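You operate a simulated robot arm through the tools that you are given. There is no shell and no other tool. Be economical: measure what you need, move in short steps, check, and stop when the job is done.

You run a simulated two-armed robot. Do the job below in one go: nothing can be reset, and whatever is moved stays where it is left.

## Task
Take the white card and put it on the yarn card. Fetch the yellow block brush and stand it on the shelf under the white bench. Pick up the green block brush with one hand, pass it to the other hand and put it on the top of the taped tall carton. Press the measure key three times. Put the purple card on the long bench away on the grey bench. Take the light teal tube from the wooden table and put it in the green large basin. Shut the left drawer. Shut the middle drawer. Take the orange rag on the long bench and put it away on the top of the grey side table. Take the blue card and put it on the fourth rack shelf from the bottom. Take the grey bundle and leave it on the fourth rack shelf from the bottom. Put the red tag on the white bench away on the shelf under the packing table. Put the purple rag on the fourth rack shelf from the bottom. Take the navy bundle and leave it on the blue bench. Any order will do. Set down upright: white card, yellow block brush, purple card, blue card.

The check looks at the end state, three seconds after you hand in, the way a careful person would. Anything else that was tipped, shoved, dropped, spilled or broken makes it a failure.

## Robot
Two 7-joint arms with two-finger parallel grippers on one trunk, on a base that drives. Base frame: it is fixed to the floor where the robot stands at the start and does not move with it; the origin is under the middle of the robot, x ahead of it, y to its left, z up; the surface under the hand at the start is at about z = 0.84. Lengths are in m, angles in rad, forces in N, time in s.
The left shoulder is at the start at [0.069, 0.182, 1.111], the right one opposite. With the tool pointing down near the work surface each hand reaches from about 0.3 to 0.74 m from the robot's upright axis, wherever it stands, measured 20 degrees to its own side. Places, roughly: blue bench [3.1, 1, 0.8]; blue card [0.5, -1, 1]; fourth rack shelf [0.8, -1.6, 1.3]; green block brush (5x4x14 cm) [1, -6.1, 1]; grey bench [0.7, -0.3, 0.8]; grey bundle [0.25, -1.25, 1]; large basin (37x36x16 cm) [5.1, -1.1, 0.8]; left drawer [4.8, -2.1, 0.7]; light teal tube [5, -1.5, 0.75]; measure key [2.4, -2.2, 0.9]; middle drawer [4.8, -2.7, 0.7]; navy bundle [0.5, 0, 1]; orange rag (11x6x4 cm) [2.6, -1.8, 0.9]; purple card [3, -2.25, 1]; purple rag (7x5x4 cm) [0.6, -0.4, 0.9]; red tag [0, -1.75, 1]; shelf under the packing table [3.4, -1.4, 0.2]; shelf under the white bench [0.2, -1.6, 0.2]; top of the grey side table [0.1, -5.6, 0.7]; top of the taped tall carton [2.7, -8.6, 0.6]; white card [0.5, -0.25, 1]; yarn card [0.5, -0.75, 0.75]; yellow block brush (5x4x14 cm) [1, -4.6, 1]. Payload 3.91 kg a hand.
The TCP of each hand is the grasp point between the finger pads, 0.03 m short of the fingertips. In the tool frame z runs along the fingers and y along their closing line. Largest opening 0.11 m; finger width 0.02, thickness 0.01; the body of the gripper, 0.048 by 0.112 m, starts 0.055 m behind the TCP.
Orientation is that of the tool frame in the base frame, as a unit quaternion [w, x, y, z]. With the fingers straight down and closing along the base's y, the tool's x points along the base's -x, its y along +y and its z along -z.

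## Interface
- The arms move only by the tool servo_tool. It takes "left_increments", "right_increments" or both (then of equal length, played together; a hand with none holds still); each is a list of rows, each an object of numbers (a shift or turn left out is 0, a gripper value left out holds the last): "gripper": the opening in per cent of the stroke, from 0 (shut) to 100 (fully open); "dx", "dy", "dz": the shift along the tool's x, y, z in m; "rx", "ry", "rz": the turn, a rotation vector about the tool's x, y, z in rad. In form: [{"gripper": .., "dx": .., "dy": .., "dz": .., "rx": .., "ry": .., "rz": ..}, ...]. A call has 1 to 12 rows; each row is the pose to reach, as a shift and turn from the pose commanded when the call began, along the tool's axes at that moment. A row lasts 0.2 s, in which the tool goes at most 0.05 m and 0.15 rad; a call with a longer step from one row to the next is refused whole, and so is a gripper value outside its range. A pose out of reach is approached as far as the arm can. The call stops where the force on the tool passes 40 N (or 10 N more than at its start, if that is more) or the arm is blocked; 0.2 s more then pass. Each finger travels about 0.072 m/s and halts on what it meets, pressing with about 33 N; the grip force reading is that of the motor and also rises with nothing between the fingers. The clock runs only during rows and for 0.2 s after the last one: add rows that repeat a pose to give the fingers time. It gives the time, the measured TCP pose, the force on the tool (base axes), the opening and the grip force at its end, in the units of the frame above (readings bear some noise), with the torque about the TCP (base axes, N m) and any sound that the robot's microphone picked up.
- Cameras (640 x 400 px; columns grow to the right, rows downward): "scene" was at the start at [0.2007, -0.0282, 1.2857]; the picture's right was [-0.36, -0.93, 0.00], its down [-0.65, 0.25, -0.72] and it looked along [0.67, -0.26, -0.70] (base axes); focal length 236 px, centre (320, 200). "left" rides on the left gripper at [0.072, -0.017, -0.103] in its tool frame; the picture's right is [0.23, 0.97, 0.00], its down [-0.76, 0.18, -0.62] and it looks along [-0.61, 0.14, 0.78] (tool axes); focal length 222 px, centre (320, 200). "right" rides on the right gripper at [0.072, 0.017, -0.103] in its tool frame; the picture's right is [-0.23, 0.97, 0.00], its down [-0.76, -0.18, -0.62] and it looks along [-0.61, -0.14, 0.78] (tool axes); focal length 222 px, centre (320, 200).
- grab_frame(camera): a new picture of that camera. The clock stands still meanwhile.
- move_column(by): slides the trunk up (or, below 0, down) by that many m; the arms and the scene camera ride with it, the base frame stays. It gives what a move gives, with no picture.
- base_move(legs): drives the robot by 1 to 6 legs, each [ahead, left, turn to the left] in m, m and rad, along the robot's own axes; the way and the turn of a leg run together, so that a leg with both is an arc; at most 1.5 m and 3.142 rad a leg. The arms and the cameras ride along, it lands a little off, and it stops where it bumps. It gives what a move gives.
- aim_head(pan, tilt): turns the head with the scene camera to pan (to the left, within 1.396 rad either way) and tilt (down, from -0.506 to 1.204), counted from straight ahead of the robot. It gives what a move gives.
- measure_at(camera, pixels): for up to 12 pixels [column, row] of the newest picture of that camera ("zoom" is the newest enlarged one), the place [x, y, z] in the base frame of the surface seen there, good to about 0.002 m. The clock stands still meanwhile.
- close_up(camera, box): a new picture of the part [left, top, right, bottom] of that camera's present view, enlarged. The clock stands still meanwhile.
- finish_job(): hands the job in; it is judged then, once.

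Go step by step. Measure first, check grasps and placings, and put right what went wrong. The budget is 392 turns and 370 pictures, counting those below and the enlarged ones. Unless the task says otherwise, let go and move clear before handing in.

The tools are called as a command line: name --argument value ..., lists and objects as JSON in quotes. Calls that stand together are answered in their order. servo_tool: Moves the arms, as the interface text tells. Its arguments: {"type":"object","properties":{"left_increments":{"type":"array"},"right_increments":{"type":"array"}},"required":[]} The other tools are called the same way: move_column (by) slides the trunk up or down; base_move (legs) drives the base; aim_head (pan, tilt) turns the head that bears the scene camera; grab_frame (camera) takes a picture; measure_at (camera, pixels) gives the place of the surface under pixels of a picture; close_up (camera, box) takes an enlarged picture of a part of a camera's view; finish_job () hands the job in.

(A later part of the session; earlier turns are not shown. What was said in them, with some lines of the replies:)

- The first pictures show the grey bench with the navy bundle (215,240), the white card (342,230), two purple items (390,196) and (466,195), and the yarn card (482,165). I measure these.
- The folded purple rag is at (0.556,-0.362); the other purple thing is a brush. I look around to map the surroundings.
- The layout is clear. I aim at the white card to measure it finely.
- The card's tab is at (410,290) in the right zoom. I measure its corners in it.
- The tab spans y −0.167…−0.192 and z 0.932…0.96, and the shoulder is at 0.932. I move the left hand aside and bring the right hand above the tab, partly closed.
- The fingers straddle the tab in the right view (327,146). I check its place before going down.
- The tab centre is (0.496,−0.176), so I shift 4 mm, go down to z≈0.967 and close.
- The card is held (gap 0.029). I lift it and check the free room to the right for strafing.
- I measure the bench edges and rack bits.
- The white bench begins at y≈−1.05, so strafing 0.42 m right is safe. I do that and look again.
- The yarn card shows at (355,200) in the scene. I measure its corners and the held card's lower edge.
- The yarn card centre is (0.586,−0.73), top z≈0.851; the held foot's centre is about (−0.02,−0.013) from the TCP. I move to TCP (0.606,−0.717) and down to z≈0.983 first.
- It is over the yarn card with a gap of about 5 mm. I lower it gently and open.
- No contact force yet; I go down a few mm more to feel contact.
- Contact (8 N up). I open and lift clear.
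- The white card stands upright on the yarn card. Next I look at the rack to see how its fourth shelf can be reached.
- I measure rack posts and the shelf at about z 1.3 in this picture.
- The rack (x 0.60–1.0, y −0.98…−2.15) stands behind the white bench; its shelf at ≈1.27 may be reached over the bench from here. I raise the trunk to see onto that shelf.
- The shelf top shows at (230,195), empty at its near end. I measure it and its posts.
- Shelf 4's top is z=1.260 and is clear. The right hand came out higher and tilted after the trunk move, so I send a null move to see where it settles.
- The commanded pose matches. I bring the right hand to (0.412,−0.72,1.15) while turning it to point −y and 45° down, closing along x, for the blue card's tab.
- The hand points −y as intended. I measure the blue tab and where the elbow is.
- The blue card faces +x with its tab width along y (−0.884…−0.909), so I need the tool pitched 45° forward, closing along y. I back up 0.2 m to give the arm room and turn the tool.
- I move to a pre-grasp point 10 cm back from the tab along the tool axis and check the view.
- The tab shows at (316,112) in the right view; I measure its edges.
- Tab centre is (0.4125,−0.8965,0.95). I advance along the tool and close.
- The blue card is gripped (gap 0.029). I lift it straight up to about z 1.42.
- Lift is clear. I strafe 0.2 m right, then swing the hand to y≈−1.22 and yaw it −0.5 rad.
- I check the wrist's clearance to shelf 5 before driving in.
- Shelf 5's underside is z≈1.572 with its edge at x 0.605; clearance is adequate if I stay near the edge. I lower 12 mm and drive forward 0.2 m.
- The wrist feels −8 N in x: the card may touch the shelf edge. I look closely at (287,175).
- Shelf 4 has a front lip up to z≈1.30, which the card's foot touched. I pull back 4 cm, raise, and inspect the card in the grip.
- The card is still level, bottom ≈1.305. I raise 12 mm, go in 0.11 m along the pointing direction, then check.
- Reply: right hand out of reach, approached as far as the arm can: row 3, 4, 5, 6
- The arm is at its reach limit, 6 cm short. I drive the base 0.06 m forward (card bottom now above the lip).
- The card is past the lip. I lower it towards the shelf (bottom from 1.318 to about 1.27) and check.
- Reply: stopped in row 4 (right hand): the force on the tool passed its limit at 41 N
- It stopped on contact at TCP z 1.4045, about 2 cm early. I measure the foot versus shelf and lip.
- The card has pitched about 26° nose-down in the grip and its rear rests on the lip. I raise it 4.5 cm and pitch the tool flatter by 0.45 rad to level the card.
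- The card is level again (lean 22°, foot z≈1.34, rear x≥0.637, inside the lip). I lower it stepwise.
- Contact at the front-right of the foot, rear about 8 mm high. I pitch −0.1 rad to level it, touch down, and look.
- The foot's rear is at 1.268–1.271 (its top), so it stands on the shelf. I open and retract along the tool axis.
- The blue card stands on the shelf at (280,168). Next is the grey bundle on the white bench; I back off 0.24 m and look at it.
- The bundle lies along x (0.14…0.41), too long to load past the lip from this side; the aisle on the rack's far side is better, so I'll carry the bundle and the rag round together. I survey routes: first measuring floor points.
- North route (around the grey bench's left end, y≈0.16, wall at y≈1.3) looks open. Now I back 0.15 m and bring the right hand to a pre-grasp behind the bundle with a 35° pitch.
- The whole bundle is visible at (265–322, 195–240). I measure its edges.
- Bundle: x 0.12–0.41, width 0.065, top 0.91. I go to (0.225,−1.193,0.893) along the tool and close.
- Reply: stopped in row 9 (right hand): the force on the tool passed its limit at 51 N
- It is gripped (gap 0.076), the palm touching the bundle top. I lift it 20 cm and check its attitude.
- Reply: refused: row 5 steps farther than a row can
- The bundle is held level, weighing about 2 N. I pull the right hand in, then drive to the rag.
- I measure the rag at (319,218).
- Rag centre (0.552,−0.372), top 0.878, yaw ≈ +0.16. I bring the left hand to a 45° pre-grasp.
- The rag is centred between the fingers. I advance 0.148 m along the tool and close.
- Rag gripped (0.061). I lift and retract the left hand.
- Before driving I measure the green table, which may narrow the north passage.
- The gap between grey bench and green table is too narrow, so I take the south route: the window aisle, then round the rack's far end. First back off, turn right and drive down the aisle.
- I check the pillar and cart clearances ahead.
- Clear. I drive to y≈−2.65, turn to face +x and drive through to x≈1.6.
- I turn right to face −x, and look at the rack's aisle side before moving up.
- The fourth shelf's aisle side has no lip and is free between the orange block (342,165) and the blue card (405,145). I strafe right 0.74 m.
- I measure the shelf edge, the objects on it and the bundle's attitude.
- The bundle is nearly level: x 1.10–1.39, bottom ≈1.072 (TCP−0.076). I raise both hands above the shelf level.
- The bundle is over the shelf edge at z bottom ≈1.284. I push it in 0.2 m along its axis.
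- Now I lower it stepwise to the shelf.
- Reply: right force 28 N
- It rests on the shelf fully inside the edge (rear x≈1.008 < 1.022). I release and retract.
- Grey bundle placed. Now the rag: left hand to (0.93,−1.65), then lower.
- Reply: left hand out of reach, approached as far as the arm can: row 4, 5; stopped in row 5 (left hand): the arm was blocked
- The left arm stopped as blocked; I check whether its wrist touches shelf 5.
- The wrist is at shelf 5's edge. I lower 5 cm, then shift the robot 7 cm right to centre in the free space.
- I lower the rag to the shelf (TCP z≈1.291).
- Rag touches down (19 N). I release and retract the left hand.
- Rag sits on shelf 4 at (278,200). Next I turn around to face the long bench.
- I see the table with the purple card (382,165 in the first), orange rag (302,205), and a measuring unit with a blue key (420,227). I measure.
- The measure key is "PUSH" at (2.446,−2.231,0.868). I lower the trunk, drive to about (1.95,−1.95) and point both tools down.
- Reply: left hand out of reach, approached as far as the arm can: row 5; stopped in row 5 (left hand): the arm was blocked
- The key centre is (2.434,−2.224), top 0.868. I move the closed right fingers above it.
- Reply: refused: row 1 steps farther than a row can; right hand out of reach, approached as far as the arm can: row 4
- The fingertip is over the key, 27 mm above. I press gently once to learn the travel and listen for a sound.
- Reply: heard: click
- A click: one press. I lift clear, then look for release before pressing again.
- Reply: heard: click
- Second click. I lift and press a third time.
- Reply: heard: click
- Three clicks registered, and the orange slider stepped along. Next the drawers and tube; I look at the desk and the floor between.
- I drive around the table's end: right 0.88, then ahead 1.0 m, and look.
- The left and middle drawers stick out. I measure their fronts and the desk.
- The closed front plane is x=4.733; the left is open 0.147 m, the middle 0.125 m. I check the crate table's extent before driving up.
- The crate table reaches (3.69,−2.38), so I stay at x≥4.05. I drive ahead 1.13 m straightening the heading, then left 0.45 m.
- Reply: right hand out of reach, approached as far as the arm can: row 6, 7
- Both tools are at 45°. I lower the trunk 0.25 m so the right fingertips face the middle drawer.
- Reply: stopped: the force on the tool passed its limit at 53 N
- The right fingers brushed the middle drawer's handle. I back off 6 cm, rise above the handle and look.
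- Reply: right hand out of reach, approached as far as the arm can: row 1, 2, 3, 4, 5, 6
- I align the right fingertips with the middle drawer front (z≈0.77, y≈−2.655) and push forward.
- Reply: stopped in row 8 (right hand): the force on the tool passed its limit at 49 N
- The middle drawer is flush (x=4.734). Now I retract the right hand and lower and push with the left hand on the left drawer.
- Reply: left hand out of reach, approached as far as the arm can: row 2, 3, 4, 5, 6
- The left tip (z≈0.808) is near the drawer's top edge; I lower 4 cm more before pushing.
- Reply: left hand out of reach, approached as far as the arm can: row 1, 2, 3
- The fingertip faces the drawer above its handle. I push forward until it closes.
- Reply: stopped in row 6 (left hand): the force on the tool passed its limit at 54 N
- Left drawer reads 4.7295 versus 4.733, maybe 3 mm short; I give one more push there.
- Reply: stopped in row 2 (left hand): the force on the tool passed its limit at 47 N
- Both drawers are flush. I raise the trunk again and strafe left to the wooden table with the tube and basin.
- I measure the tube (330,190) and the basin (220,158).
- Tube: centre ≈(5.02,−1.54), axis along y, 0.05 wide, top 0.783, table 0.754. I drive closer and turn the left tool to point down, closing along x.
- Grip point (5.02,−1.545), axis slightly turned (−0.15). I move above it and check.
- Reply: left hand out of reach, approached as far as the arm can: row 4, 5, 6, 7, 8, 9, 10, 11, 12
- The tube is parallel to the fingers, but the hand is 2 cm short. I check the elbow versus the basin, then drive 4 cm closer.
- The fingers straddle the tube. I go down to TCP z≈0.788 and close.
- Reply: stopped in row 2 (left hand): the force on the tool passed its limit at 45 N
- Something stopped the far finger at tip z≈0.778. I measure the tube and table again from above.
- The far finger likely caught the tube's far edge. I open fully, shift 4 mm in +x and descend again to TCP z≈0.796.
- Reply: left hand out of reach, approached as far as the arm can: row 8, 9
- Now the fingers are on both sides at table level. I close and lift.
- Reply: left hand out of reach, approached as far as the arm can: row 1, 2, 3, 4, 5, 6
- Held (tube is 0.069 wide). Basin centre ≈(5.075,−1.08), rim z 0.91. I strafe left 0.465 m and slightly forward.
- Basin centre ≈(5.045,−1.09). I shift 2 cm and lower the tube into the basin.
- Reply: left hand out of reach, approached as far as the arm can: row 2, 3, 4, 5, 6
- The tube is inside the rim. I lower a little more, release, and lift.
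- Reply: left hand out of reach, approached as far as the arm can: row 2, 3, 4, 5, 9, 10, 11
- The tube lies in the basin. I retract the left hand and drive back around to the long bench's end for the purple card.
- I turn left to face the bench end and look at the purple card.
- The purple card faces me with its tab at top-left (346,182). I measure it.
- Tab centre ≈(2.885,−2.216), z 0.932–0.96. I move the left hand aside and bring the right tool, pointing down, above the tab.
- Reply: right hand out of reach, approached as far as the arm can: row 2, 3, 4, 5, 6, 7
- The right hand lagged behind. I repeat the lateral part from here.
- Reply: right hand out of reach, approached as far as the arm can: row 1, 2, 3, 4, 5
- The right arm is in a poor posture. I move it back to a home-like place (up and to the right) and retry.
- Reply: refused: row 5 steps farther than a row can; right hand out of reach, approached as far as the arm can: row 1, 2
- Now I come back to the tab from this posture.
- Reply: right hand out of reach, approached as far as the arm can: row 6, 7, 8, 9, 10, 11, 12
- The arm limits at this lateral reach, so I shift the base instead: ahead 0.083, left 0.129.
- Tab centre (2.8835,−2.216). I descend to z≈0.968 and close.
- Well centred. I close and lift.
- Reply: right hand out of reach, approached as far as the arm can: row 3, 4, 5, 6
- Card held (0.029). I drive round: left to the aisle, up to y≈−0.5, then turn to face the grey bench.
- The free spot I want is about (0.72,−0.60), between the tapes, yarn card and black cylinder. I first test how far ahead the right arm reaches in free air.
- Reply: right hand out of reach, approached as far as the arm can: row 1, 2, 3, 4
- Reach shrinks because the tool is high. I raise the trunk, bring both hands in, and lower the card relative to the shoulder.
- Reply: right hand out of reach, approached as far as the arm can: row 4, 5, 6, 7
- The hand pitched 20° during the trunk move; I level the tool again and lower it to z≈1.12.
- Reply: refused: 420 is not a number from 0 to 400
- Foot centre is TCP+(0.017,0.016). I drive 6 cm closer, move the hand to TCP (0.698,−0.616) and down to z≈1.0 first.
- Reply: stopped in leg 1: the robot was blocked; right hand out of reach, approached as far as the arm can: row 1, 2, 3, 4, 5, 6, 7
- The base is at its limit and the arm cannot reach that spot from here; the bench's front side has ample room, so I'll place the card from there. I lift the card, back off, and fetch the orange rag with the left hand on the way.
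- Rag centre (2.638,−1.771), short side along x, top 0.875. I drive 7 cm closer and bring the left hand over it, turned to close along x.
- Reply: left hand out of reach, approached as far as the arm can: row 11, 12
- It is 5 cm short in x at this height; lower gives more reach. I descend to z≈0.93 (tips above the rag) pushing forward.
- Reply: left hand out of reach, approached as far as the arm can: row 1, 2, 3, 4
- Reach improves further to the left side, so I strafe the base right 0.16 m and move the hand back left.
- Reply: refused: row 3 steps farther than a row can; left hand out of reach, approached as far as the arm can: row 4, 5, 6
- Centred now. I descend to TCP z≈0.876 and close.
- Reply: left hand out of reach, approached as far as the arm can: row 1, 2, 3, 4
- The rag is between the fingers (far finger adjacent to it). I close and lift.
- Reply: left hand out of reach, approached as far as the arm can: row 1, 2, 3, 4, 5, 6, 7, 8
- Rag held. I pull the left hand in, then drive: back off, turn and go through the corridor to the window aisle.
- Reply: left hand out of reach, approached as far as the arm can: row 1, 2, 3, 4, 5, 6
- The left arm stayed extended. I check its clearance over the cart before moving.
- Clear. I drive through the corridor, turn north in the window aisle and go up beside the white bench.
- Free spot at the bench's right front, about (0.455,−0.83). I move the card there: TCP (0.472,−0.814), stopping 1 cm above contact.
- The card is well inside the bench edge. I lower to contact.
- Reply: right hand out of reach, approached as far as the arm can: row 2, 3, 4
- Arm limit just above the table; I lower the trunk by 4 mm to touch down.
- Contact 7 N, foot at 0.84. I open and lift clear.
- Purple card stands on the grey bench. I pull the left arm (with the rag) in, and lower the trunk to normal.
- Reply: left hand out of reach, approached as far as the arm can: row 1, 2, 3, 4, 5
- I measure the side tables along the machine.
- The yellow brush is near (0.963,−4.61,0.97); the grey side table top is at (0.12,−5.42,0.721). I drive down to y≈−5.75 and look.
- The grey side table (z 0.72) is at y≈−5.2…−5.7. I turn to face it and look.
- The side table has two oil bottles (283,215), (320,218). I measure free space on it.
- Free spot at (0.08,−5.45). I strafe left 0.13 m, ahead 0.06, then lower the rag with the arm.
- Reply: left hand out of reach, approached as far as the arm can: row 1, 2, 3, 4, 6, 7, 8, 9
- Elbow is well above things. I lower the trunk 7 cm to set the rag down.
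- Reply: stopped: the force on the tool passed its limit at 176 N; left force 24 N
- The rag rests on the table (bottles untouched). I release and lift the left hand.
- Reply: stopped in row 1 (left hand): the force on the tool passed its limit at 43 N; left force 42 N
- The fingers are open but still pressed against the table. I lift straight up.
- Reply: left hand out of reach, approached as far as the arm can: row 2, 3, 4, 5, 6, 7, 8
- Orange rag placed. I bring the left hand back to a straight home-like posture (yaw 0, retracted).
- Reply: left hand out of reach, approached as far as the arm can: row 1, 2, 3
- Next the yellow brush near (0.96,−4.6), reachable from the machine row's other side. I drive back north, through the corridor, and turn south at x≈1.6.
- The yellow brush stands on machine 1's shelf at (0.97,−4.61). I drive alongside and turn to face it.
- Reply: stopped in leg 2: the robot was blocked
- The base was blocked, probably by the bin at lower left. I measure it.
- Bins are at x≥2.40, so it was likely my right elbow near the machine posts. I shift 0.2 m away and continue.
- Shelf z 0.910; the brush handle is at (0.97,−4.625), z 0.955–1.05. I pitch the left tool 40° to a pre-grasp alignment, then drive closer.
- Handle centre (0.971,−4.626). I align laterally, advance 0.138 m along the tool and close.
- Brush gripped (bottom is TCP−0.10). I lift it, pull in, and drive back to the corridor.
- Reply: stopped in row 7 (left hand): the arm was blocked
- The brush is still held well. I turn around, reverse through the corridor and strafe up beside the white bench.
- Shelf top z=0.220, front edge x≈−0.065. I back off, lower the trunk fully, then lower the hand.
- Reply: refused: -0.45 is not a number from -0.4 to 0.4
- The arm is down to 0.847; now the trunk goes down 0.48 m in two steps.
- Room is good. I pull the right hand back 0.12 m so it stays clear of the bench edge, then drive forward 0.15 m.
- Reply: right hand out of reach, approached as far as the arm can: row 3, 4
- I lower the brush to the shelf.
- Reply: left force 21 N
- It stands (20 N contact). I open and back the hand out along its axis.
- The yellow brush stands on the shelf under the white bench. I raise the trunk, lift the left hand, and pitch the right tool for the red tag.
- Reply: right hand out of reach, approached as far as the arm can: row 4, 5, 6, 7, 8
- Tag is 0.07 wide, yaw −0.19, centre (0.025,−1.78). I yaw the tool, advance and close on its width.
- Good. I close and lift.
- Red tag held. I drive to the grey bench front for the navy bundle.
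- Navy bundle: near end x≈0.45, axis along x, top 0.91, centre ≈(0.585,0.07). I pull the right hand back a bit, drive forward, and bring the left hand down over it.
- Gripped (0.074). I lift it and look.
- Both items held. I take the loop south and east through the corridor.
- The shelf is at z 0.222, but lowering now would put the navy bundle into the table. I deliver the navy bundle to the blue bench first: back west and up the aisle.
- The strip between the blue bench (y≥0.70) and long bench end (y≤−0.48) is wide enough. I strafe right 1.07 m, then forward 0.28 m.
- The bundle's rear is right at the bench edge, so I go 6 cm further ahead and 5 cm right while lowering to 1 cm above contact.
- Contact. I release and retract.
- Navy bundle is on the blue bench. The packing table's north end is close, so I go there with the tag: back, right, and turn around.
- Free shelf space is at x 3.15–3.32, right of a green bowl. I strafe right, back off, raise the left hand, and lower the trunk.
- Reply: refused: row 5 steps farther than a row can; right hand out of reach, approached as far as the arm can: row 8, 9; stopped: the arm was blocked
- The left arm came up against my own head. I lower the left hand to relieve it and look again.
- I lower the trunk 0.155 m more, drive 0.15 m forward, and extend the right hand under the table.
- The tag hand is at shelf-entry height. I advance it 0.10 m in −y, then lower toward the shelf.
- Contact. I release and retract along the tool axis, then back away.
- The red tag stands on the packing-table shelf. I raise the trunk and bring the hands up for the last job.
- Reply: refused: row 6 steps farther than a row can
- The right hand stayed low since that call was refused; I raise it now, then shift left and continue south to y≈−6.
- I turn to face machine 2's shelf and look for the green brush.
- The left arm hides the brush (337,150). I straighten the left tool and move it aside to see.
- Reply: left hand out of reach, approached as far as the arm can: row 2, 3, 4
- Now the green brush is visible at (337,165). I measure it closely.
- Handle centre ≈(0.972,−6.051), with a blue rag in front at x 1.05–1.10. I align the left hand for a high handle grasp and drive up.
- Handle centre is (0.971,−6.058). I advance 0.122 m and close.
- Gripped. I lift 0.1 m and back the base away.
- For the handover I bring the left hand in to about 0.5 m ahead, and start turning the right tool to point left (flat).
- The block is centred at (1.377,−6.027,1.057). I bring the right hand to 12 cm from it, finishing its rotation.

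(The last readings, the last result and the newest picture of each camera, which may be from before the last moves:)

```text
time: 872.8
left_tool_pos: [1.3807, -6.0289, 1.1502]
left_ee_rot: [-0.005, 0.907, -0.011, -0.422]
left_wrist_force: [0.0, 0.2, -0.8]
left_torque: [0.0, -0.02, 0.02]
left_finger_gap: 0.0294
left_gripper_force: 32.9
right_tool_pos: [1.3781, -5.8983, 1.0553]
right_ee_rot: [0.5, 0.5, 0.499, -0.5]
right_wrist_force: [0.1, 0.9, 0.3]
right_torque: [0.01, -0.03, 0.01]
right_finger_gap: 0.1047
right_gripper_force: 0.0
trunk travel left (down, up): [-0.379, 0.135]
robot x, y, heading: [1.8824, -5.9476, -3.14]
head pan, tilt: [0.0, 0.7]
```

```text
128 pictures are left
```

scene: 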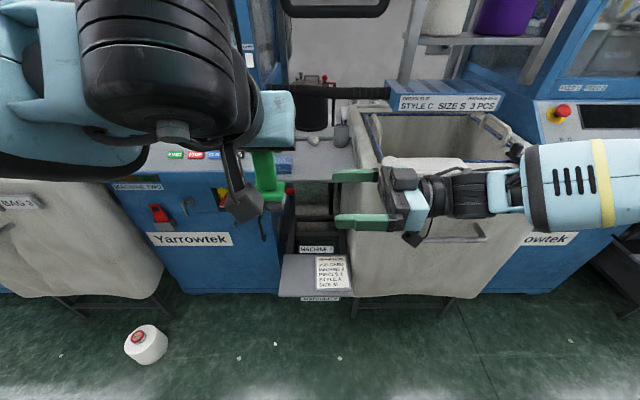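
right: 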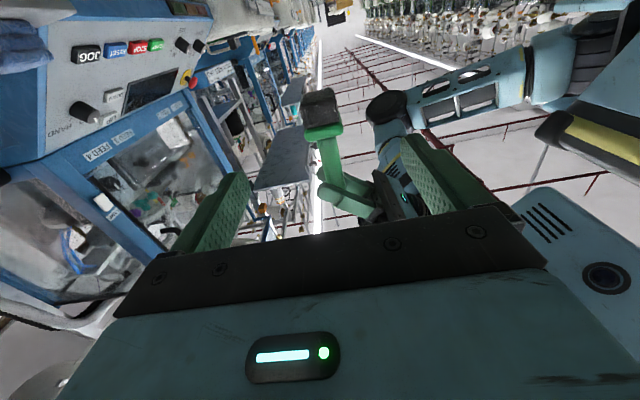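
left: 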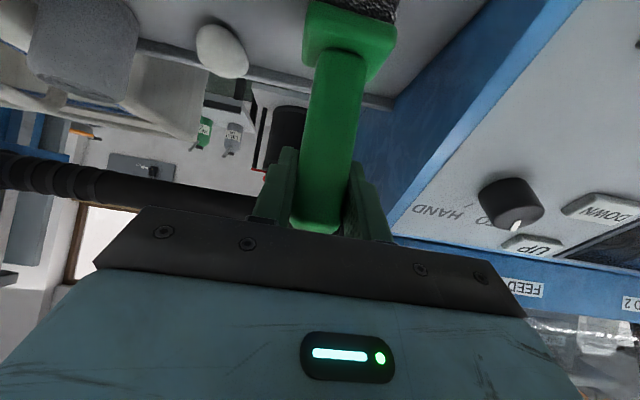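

The block lies between the fingers' paths. I advance 0.12 m and close the right hand on the block.

servo_tool --right_increments '[{"dz": 0.04}, {"dz": 0.08}, {"dz": 0.11}, {"dz": 0.12}, {"dz": 0.12, "gripper": 0}, {"dz": 0.12, "gripper": 0}, {"dz": 0.12, "gripper": 0}, {"dz": 0.12, "gripper": 0}, {"dz": 0.12, "gripper": 0}]'

grab_frame --camera "scene"

grab_frame --camera "right"

```text
time: 874.8
left_tool_pos: [1.3792, -6.03, 1.1499]
left_ee_rot: [-0.004, 0.907, -0.01, -0.422]
left_wrist_force: [16.0, 3.9, -0.1]
left_torque: [-0.13, -0.76, 0.15]
left_finger_gap: 0.0298
left_gripper_force: 32.7
right_tool_pos: [1.3846, -6.0045, 1.056]
right_ee_rot: [0.498, 0.503, 0.497, -0.501]
right_wrist_force: [-15.7, -2.7, 0.8]
right_torque: [0.52, -0.68, -0.55]
right_finger_gap: 0.0393
right_gripper_force: 33.1
right hand out of reach, approached as far as the arm can: row 3, 4, 5, 6, 7, 8, 9
trunk travel left (down, up): [-0.379, 0.135]
robot x, y, heading: [1.8836, -5.9464, -3.138]
head pan, tilt: [0.0, 0.7]
```

```text
127 pictures are left
```

scene: 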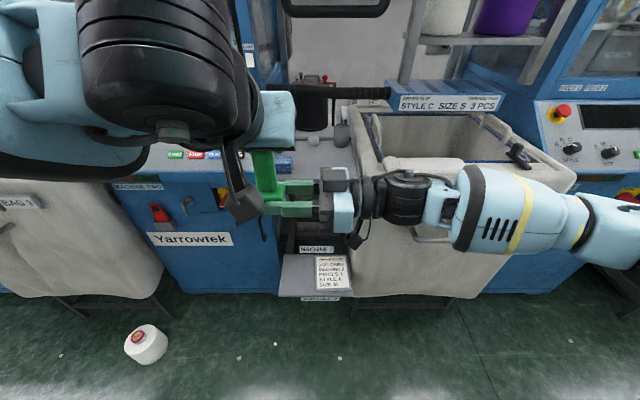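

```text
126 pictures are left
```

right: 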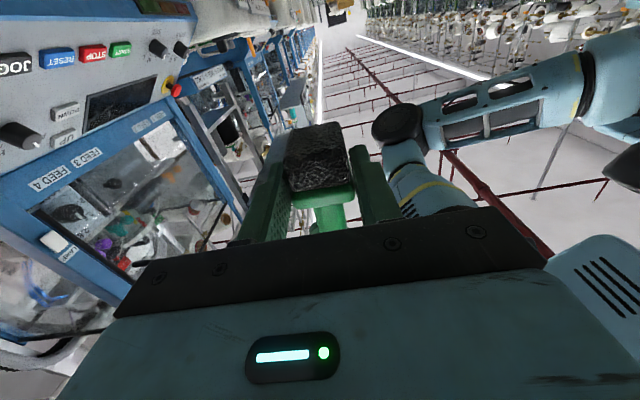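

The right hand holds the block (gap 0.039). I open the left hand and withdraw it upward and back.

servo_tool --left_increments '[{"gripper": 80}, {"gripper": 80}, {"gripper": 80}, {"dz": -0.03}, {"dz": -0.07}, {"dz": -0.11}, {"dz": -0.13}, {"dz": -0.13, "dy": 0.04}, {"dz": -0.13, "dy": 0.08}, {"dz": -0.13, "dy": 0.12}, {"dz": -0.13, "dy": 0.12}]'

grab_frame --camera "scene"

grab_frame --camera "right"

```text
time: 877.2
left_tool_pos: [1.4749, -6.152, 1.231]
left_ee_rot: [-0.004, 0.906, -0.011, -0.424]
left_wrist_force: [0.1, 0.4, 0.5]
left_torque: [-0.01, -0.01, 0.01]
left_finger_gap: 0.088
left_gripper_force: 0.1
right_tool_pos: [1.3845, -6.005, 1.0562]
right_ee_rot: [0.5, 0.501, 0.499, -0.5]
right_wrist_force: [-0.6, 0.8, -0.5]
right_torque: [0.03, 0.0, 0.03]
right_finger_gap: 0.0393
right_gripper_force: 32.9
trunk travel left (down, up): [-0.379, 0.135]
robot x, y, heading: [1.8813, -5.9483, -3.139]
head pan, tilt: [0.0, 0.7]
```

```text
125 pictures are left
```

scene: 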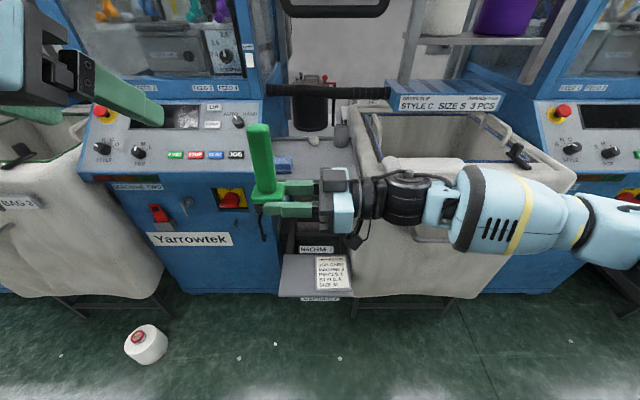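

```text
124 pictures are left
```

right: 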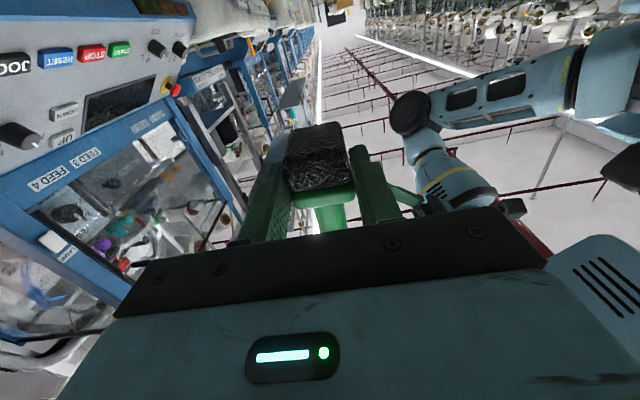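

Handover done; the right hand holds the brush upright. I turn to face south and look for the taped tall carton.

base_move --legs '[[0, 0, 1.57], [0.9, 0, 0]]'

aim_head --pan 0.3 --tilt 0.5

grab_frame --camera "scene"

```text
time: 885.8
left_tool_pos: [2.1064, -7.2547, 1.2294]
left_ee_rot: [0.298, 0.643, 0.639, -0.299]
left_wrist_force: [-0.5, 0.3, -0.6]
left_torque: [0.0, -0.02, -0.01]
left_finger_gap: 0.0882
left_gripper_force: 0.1
right_tool_pos: [1.9621, -7.3451, 1.0567]
right_ee_rot: [0.707, -0.005, 0.707, 0.006]
right_wrist_force: [0.0, -0.7, 0.5]
right_torque: [-0.02, 0.04, -0.01]
right_finger_gap: 0.0394
right_gripper_force: 32.9
trunk travel left (down, up): [-0.379, 0.135]
robot x, y, heading: [1.902, -6.8529, -1.554]
head pan, tilt: [0.0, 0.7]
```

```text
time: 886.6
left_tool_pos: [2.1077, -7.2539, 1.2315]
left_ee_rot: [0.298, 0.643, 0.639, -0.299]
left_wrist_force: [-0.7, 0.4, 0.7]
left_torque: [0.0, 0.0, 0.02]
left_finger_gap: 0.0876
left_gripper_force: 0.0
right_tool_pos: [1.9621, -7.3454, 1.056]
right_ee_rot: [0.707, -0.004, 0.707, 0.005]
right_wrist_force: [0.2, -1.4, 0.3]
right_torque: [-0.01, 0.05, 0.03]
right_finger_gap: 0.0392
right_gripper_force: 32.9
trunk travel left (down, up): [-0.379, 0.135]
robot x, y, heading: [1.8968, -6.8479, -1.553]
head pan, tilt: [0.3, 0.499]
```

```text
123 pictures are left
```

scene: 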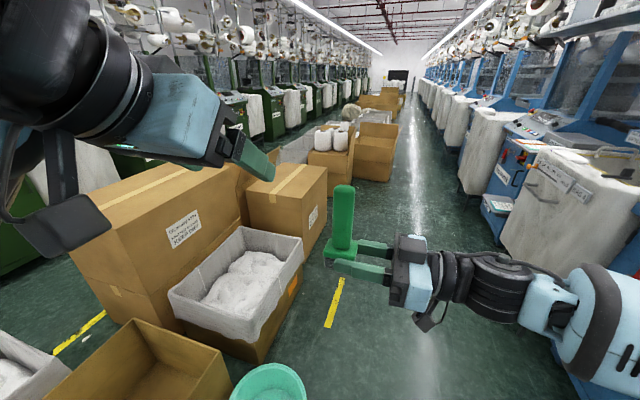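

measure_at --camera "scene" --pixels '[[285, 182], [255, 188], [320, 180], [300, 165], [275, 205], [160, 195], [340, 150], [375, 130], [325, 225], [300, 240], [225, 260]]'

close_up --camera "scene" --box '[220, 90, 420, 260]'

```text
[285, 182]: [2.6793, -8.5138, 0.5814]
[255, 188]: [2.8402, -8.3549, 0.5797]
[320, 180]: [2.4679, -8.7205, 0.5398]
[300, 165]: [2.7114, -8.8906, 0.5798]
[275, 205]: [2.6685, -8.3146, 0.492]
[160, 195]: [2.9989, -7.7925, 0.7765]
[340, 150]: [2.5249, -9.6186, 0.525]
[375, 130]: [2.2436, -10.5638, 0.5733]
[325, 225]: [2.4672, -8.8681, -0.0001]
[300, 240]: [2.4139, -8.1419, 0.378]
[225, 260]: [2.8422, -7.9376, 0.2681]
```

```text
2.35 times, centred on (320, 175) of scene
```

zoom: 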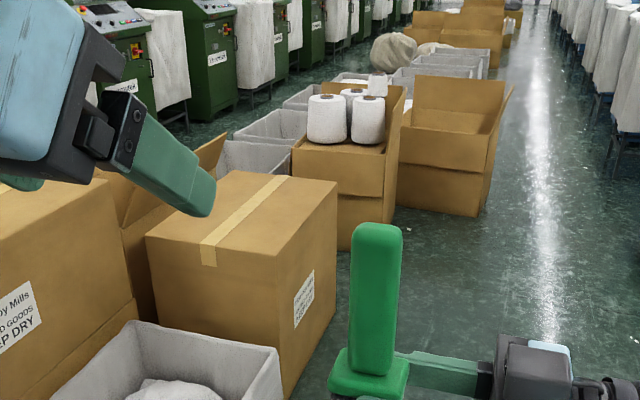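

The taped tall carton's top is z≈0.58, x 2.47–2.9, y −8.3…−8.9. I drive south past it and turn to face it.

base_move --legs '[[0, -0.13, -0.017], [1.05, 0, 0], [1.0, 0, 0], [0, 0, 1.57]]'

aim_head --pan 0.0 --tilt 0.75

grab_frame --camera "scene"

```text
time: 902.0
left_tool_pos: [2.0906, -8.6692, 1.2298]
left_ee_rot: [0.422, 0.024, 0.906, -0.01]
left_wrist_force: [0.3, -0.1, 0.7]
left_torque: [0.02, 0.01, 0.02]
left_finger_gap: 0.0881
left_gripper_force: 0.0
right_tool_pos: [2.1752, -8.8192, 1.0575]
right_ee_rot: [0.507, -0.491, 0.509, 0.493]
right_wrist_force: [-0.3, -0.4, 1.1]
right_torque: [-0.06, 0.01, -0.01]
right_finger_gap: 0.0395
right_gripper_force: 33.4
trunk travel left (down, up): [-0.379, 0.135]
robot x, y, heading: [1.6756, -8.8603, -0.027]
head pan, tilt: [0.3, 0.499]
```

```text
time: 902.8
left_tool_pos: [2.0896, -8.6698, 1.2292]
left_ee_rot: [0.422, 0.024, 0.906, -0.01]
left_wrist_force: [-0.2, -0.1, 0.1]
left_torque: [0.04, 0.02, 0.0]
left_finger_gap: 0.0881
left_gripper_force: 0.1
right_tool_pos: [2.1745, -8.8186, 1.0565]
right_ee_rot: [0.508, -0.491, 0.509, 0.492]
right_wrist_force: [0.1, -0.8, 0.0]
right_torque: [0.03, 0.03, 0.03]
right_finger_gap: 0.0395
right_gripper_force: 32.5
trunk travel left (down, up): [-0.379, 0.135]
robot x, y, heading: [1.6783, -8.8622, -0.028]
head pan, tilt: [0.0, 0.75]
```

```text
121 pictures are left
```

scene: 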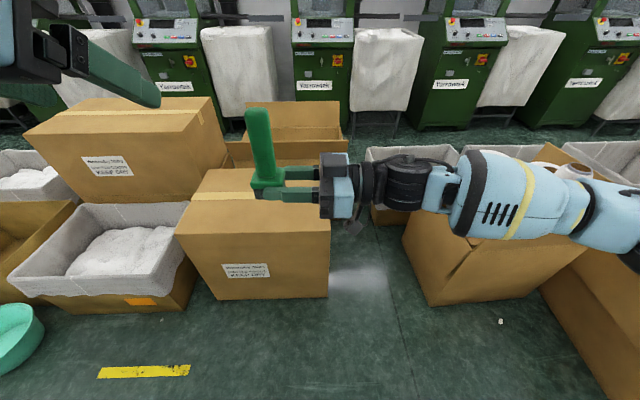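

measure_at --camera "scene" --pixels '[[325, 228], [185, 230], [250, 215], [230, 185], [325, 290], [405, 240], [265, 205], [270, 165], [300, 222], [420, 290]]'

```text
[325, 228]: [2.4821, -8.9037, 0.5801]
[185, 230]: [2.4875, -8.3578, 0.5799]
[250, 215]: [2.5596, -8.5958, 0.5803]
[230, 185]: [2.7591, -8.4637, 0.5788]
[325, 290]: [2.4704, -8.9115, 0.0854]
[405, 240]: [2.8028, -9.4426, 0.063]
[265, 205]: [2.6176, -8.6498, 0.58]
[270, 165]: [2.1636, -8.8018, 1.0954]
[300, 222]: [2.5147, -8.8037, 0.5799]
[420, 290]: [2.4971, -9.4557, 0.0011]
```

I approach: ahead 0.37, right 0.065, straightening; then check alignment over the carton's near-right corner.

base_move --legs '[[0.37, -0.065, 0.028]]'

move_column --by -0.3

grab_frame --camera "scene"

```text
time: 905.2
left_tool_pos: [2.4631, -8.7279, 1.2292]
left_ee_rot: [0.422, 0.009, 0.907, -0.003]
left_wrist_force: [0.4, -0.5, -0.4]
left_torque: [-0.03, -0.02, 0.0]
left_finger_gap: 0.0881
left_gripper_force: 0.0
right_tool_pos: [2.5519, -8.8743, 1.0558]
right_ee_rot: [0.499, -0.499, 0.501, 0.501]
right_wrist_force: [0.2, 0.2, -0.2]
right_torque: [-0.01, 0.03, 0.0]
right_finger_gap: 0.0397
right_gripper_force: 32.8
trunk travel left (down, up): [-0.379, 0.135]
robot x, y, heading: [2.0543, -8.9324, -0.001]
head pan, tilt: [0.0, 0.75]
```

```text
time: 908.2
left_tool_pos: [2.4622, -8.7273, 0.93]
left_ee_rot: [0.421, 0.007, 0.907, -0.002]
left_wrist_force: [18.4, 11.9, -10.2]
left_torque: [-0.46, 0.98, 0.27]
left_finger_gap: 0.088
left_gripper_force: 0.1
right_tool_pos: [2.5514, -8.8747, 0.7562]
right_ee_rot: [0.499, -0.5, 0.5, 0.501]
right_wrist_force: [-0.4, 0.1, -0.2]
right_torque: [-0.08, 0.01, 0.0]
right_finger_gap: 0.0396
right_gripper_force: 33.2
trunk travel left (down, up): [-0.079, 0.435]
robot x, y, heading: [2.059, -8.9324, 0.002]
head pan, tilt: [0.0, 0.75]
```

```text
120 pictures are left
```

scene: 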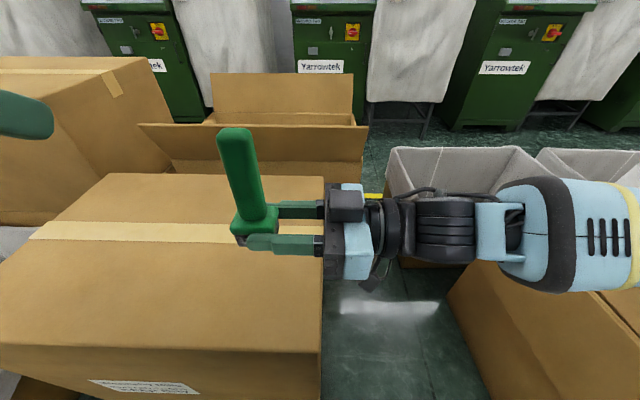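

The left hand's wrist presses against my own head. I move it forward and down a little to relieve it.

servo_tool --left_increments '[{"dz": 0.03, "dy": 0.02}, {"dz": 0.06, "dy": 0.05}, {"dz": 0.09, "dy": 0.08}, {"dz": 0.12, "dy": 0.1}, {"dz": 0.12, "dy": 0.1}]'

grab_frame --camera "scene"

```text
time: 909.4
left_tool_pos: [2.5564, -8.6286, 0.8494]
left_ee_rot: [0.422, 0.009, 0.906, -0.003]
left_wrist_force: [0.1, 0.4, 1.1]
left_torque: [0.0, 0.02, 0.01]
left_finger_gap: 0.088
left_gripper_force: 0.1
right_tool_pos: [2.5515, -8.8731, 0.7563]
right_ee_rot: [0.499, -0.5, 0.5, 0.501]
right_wrist_force: [-0.6, 0.6, -0.3]
right_torque: [-0.02, 0.02, 0.01]
right_finger_gap: 0.0394
right_gripper_force: 33.5
trunk travel left (down, up): [-0.079, 0.435]
robot x, y, heading: [2.0553, -8.9296, 0.002]
head pan, tilt: [0.0, 0.75]
```

```text
119 pictures are left
```

scene: 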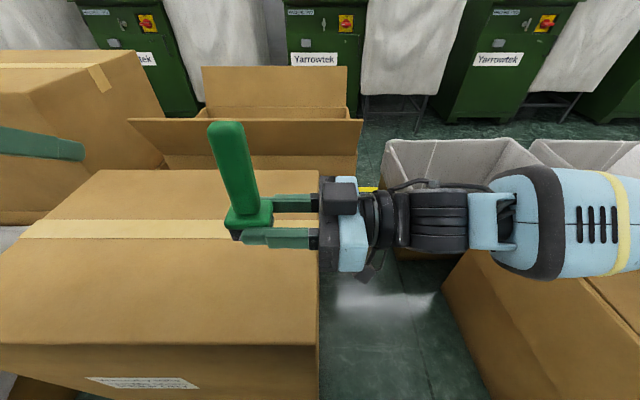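

Relieved. I move the brush 6 cm further onto the carton and lower it to just above the top.

servo_tool --right_increments '[{"dy": -0.03}, {"dy": -0.06, "dx": 0.02}, {"dy": -0.06, "dx": 0.06}, {"dy": -0.06, "dx": 0.1}, {"dy": -0.06, "dx": 0.125}, {"dy": -0.06, "dx": 0.142}, {"dy": -0.06, "dx": 0.142}]'

close_up --camera "scene" --box '[180, 100, 400, 300]'

```text
time: 911.0
left_tool_pos: [2.5562, -8.6293, 0.8498]
left_ee_rot: [0.421, 0.007, 0.907, -0.002]
left_wrist_force: [0.1, -0.3, -0.4]
left_torque: [0.02, 0.02, -0.01]
left_finger_gap: 0.0879
left_gripper_force: 0.0
right_tool_pos: [2.6051, -8.8862, 0.6136]
right_ee_rot: [0.499, -0.5, 0.5, 0.501]
right_wrist_force: [0.9, -0.7, 0.2]
right_torque: [-0.05, 0.01, -0.01]
right_finger_gap: 0.0396
right_gripper_force: 32.8
right hand out of reach, approached as far as the arm can: row 4, 5, 6, 7
trunk travel left (down, up): [-0.079, 0.435]
robot x, y, heading: [2.056, -8.9313, 0.001]
head pan, tilt: [0.0, 0.75]
```

```text
2.00 times, centred on (290, 200) of scene
```

zoom: 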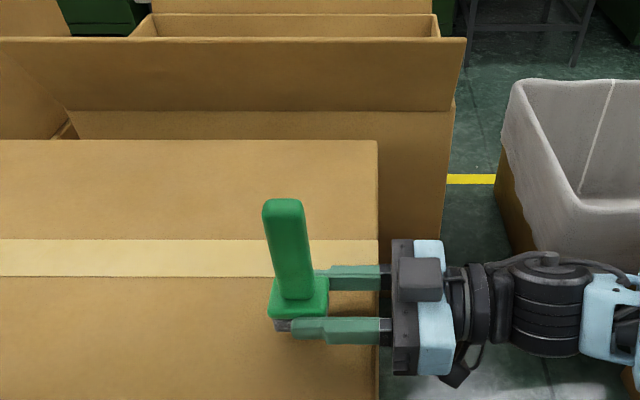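

Near target: the brush is 2 cm inside the edge. I shift it 1.5 cm further in, then lower with the trunk.

servo_tool --right_increments '[{"dz": 0.008}, {"dz": 0.015}, {"dz": 0.015}]'

move_column --by -0.008

close_up --camera "scene" --box '[180, 100, 400, 300]'

measure_at --camera "zoom" --pixels '[[282, 322], [300, 300], [290, 220], [375, 300], [375, 360], [320, 280], [280, 312]]'

```text
time: 911.8
left_tool_pos: [2.5558, -8.6294, 0.8503]
left_ee_rot: [0.422, 0.008, 0.907, -0.004]
left_wrist_force: [1.0, 0.0, 0.2]
left_torque: [-0.02, 0.03, -0.01]
left_finger_gap: 0.0881
left_gripper_force: 0.1
right_tool_pos: [2.6008, -8.8819, 0.6183]
right_ee_rot: [0.5, -0.5, 0.5, 0.5]
right_wrist_force: [0.2, 0.9, -0.4]
right_torque: [-0.01, 0.02, -0.02]
right_finger_gap: 0.0391
right_gripper_force: 32.5
right hand out of reach, approached as far as the arm can: row 1, 2, 3
trunk travel left (down, up): [-0.079, 0.435]
robot x, y, heading: [2.0549, -8.9349, 0.005]
head pan, tilt: [0.0, 0.75]
```

```text
time: 912.4
left_tool_pos: [2.556, -8.6302, 0.845]
left_ee_rot: [0.423, 0.009, 0.906, -0.003]
left_wrist_force: [-0.6, 0.6, 0.1]
left_torque: [-0.03, -0.01, 0.03]
left_finger_gap: 0.0881
left_gripper_force: 0.1
right_tool_pos: [2.6006, -8.8819, 0.6111]
right_ee_rot: [0.499, -0.5, 0.499, 0.501]
right_wrist_force: [-0.3, 0.1, -0.9]
right_torque: [-0.02, 0.01, 0.0]
right_finger_gap: 0.0396
right_gripper_force: 33.2
trunk travel left (down, up): [-0.071, 0.443]
robot x, y, heading: [2.0568, -8.9336, -0.001]
head pan, tilt: [0.0, 0.75]
```

```text
2.00 times, centred on (290, 200) of scene
```

zoom: 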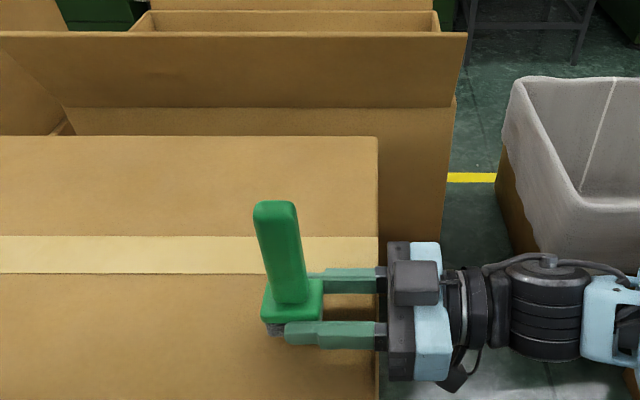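

```text
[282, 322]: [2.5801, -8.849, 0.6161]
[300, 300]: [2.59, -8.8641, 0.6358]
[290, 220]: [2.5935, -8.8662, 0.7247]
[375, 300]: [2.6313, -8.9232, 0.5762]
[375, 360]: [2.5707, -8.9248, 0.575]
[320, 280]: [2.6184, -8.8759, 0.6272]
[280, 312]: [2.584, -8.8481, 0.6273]
```

move_column --by -0.007

move_column --by -0.004

close_up --camera "right" --box '[220, 80, 440, 240]'

```text
time: 912.9
left_tool_pos: [2.5558, -8.6298, 0.8384]
left_ee_rot: [0.423, 0.009, 0.906, -0.004]
left_wrist_force: [0.0, -0.4, -0.8]
left_torque: [-0.01, 0.03, 0.03]
left_finger_gap: 0.0878
left_gripper_force: 0.1
right_tool_pos: [2.6012, -8.8818, 0.6034]
right_ee_rot: [0.5, -0.499, 0.501, 0.501]
right_wrist_force: [0.3, 0.0, -0.3]
right_torque: [-0.02, 0.0, -0.04]
right_finger_gap: 0.0394
right_gripper_force: 33.4
trunk travel left (down, up): [-0.064, 0.45]
robot x, y, heading: [2.055, -8.9311, 0.003]
head pan, tilt: [0.0, 0.75]
```

```text
time: 913.4
left_tool_pos: [2.5559, -8.6287, 0.8351]
left_ee_rot: [0.423, 0.01, 0.906, -0.004]
left_wrist_force: [0.1, 0.8, 0.1]
left_torque: [0.0, 0.01, -0.01]
left_finger_gap: 0.088
left_gripper_force: 0.1
right_tool_pos: [2.6003, -8.881, 0.6017]
right_ee_rot: [0.5, -0.499, 0.499, 0.502]
right_wrist_force: [1.7, 0.2, 4.9]
right_torque: [0.04, -0.12, -0.04]
right_finger_gap: 0.0394
right_gripper_force: 32.9
trunk travel left (down, up): [-0.06, 0.454]
robot x, y, heading: [2.053, -8.931, 0.005]
head pan, tilt: [0.0, 0.75]
```

```text
2.50 times, centred on (330, 160) of right
```

zoom: 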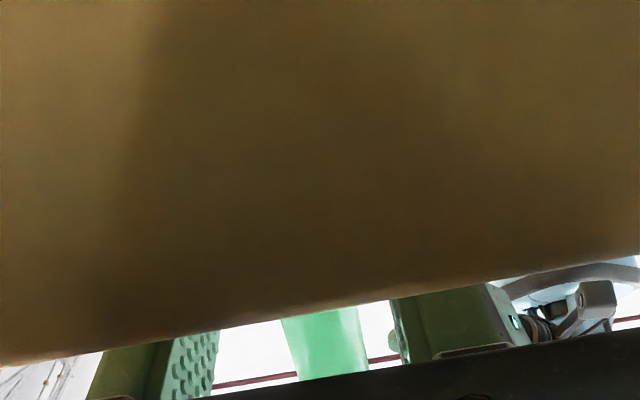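

Contact at 5 N. I open and slide the hand out sideways (−y).

servo_tool --right_increments '[{"gripper": 70}, {"gripper": 70}, {"gripper": 70}, {"dz": -0.03}, {"dz": -0.07}, {"dz": -0.11}, {"dz": -0.15}, {"dz": -0.15}]'

grab_frame --camera "scene"

```text
time: 915.2
left_tool_pos: [2.5507, -8.6214, 0.8335]
left_ee_rot: [0.425, 0.006, 0.905, -0.009]
left_wrist_force: [0.0, 0.3, -0.5]
left_torque: [-0.01, 0.04, 0.04]
left_finger_gap: 0.0881
left_gripper_force: 0.1
right_tool_pos: [2.597, -9.0228, 0.6098]
right_ee_rot: [-0.499, 0.511, -0.493, -0.496]
right_wrist_force: [-0.4, -0.5, 0.2]
right_torque: [0.02, -0.03, -0.03]
right_finger_gap: 0.0769
right_gripper_force: 0.0
trunk travel left (down, up): [-0.06, 0.454]
robot x, y, heading: [2.057, -8.9336, 0.005]
head pan, tilt: [0.0, 0.75]
```

```text
115 pictures are left
```

scene: 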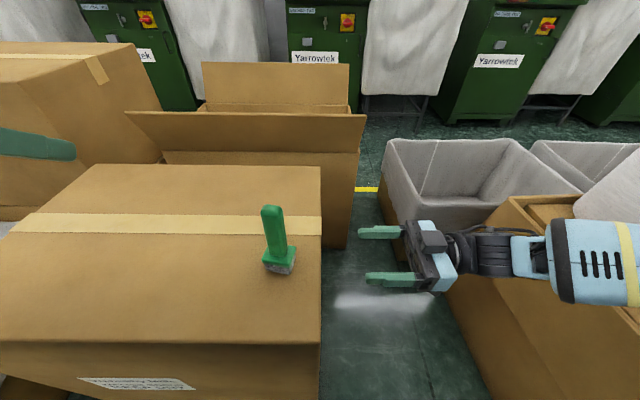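

The green brush stands on the taped carton. I back away and, on the way out, check machine 1's area where my arm had been blocked earlier.

base_move --legs '[[-0.25, 0, 0]]'

move_column --by 0.35

base_move --legs '[[0, 1.45, 0], [0, 1.45, 0], [0, 0, 1.57], [1.0, 0, 0]]'

aim_head --pan 0.7 --tilt 0.45

grab_frame --camera "scene"

```text
time: 917.1
left_tool_pos: [2.3006, -8.6296, 0.8339]
left_ee_rot: [0.423, 0.009, 0.906, -0.004]
left_wrist_force: [0.8, 0.7, -0.8]
left_torque: [-0.02, 0.06, 0.0]
left_finger_gap: 0.0879
left_gripper_force: 0.1
right_tool_pos: [2.3435, -9.035, 0.5978]
right_ee_rot: [0.5, -0.499, 0.501, 0.5]
right_wrist_force: [0.0, -0.2, 0.0]
right_torque: [-0.01, -0.03, 0.02]
right_finger_gap: 0.077
right_gripper_force: 0.0
trunk travel left (down, up): [-0.06, 0.454]
robot x, y, heading: [1.8001, -8.9315, 0.002]
head pan, tilt: [0.0, 0.75]
```

```text
time: 920.5
left_tool_pos: [2.3004, -8.6297, 1.1834]
left_ee_rot: [0.422, 0.009, 0.907, -0.004]
left_wrist_force: [0.7, 0.0, 0.1]
left_torque: [-0.01, 0.02, 0.01]
left_finger_gap: 0.0879
left_gripper_force: 0.1
right_tool_pos: [2.343, -9.034, 0.9486]
right_ee_rot: [0.499, -0.499, 0.501, 0.501]
right_wrist_force: [0.1, -0.4, 0.0]
right_torque: [-0.01, -0.02, -0.01]
right_finger_gap: 0.077
right_gripper_force: 0.0
trunk travel left (down, up): [-0.41, 0.104]
robot x, y, heading: [1.8019, -8.9344, 0.002]
head pan, tilt: [0.0, 0.75]
```

```text
time: 954.6
left_tool_pos: [1.6155, -4.5018, 1.1844]
left_ee_rot: [0.304, -0.628, 0.654, 0.293]
left_wrist_force: [0.0, 0.6, -0.8]
left_torque: [0.03, 0.0, 0.01]
left_finger_gap: 0.088
left_gripper_force: 0.0
right_tool_pos: [2.0204, -4.4685, 0.9472]
right_ee_rot: [0.006, -0.707, 0.008, 0.707]
right_wrist_force: [-0.6, -1.2, -0.8]
right_torque: [0.01, -0.01, 0.04]
right_finger_gap: 0.0771
right_gripper_force: 0.1
trunk travel left (down, up): [-0.41, 0.104]
robot x, y, heading: [1.9081, -5.0074, 1.559]
head pan, tilt: [0.0, 0.75]
```

```text
time: 955.7
left_tool_pos: [1.6143, -4.5019, 1.1827]
left_ee_rot: [0.303, -0.629, 0.653, 0.293]
left_wrist_force: [-1.1, -0.7, 0.4]
left_torque: [0.02, 0.03, 0.0]
left_finger_gap: 0.0879
left_gripper_force: 0.0
right_tool_pos: [2.0217, -4.4671, 0.9478]
right_ee_rot: [0.007, -0.707, 0.008, 0.707]
right_wrist_force: [0.8, 0.2, -0.6]
right_torque: [0.0, -0.01, 0.0]
right_finger_gap: 0.077
right_gripper_force: 0.0
trunk travel left (down, up): [-0.41, 0.104]
robot x, y, heading: [1.9068, -5.008, 1.556]
head pan, tilt: [0.7, 0.45]
```

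```text
114 pictures are left
```

scene: 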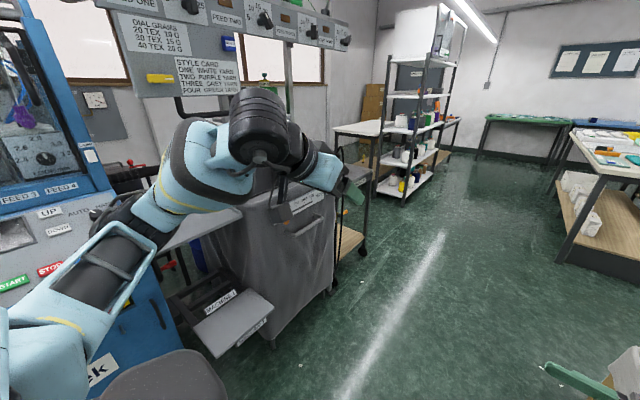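

Machine 1 and its surroundings look undisturbed, all items have been seen in place after release, and both hands are empty and clear. I hand in.

finish_job

```text
The job is handed in.
```

I finished all fourteen tasks and handed the job in. I looked at each item after placing it, and both hands were empty and clear. The white, purple and blue cards and the yellow brush stand upright. The measure key clicked three times, and its orange slider stepped along the board, which seems to be what the key does.

While driving, the base or an arm was stopped by contact a few times: against the grey bench and beside machine 1. Once the rag hand also pressed hard on the grey side table. Nothing looked moved afterwards.
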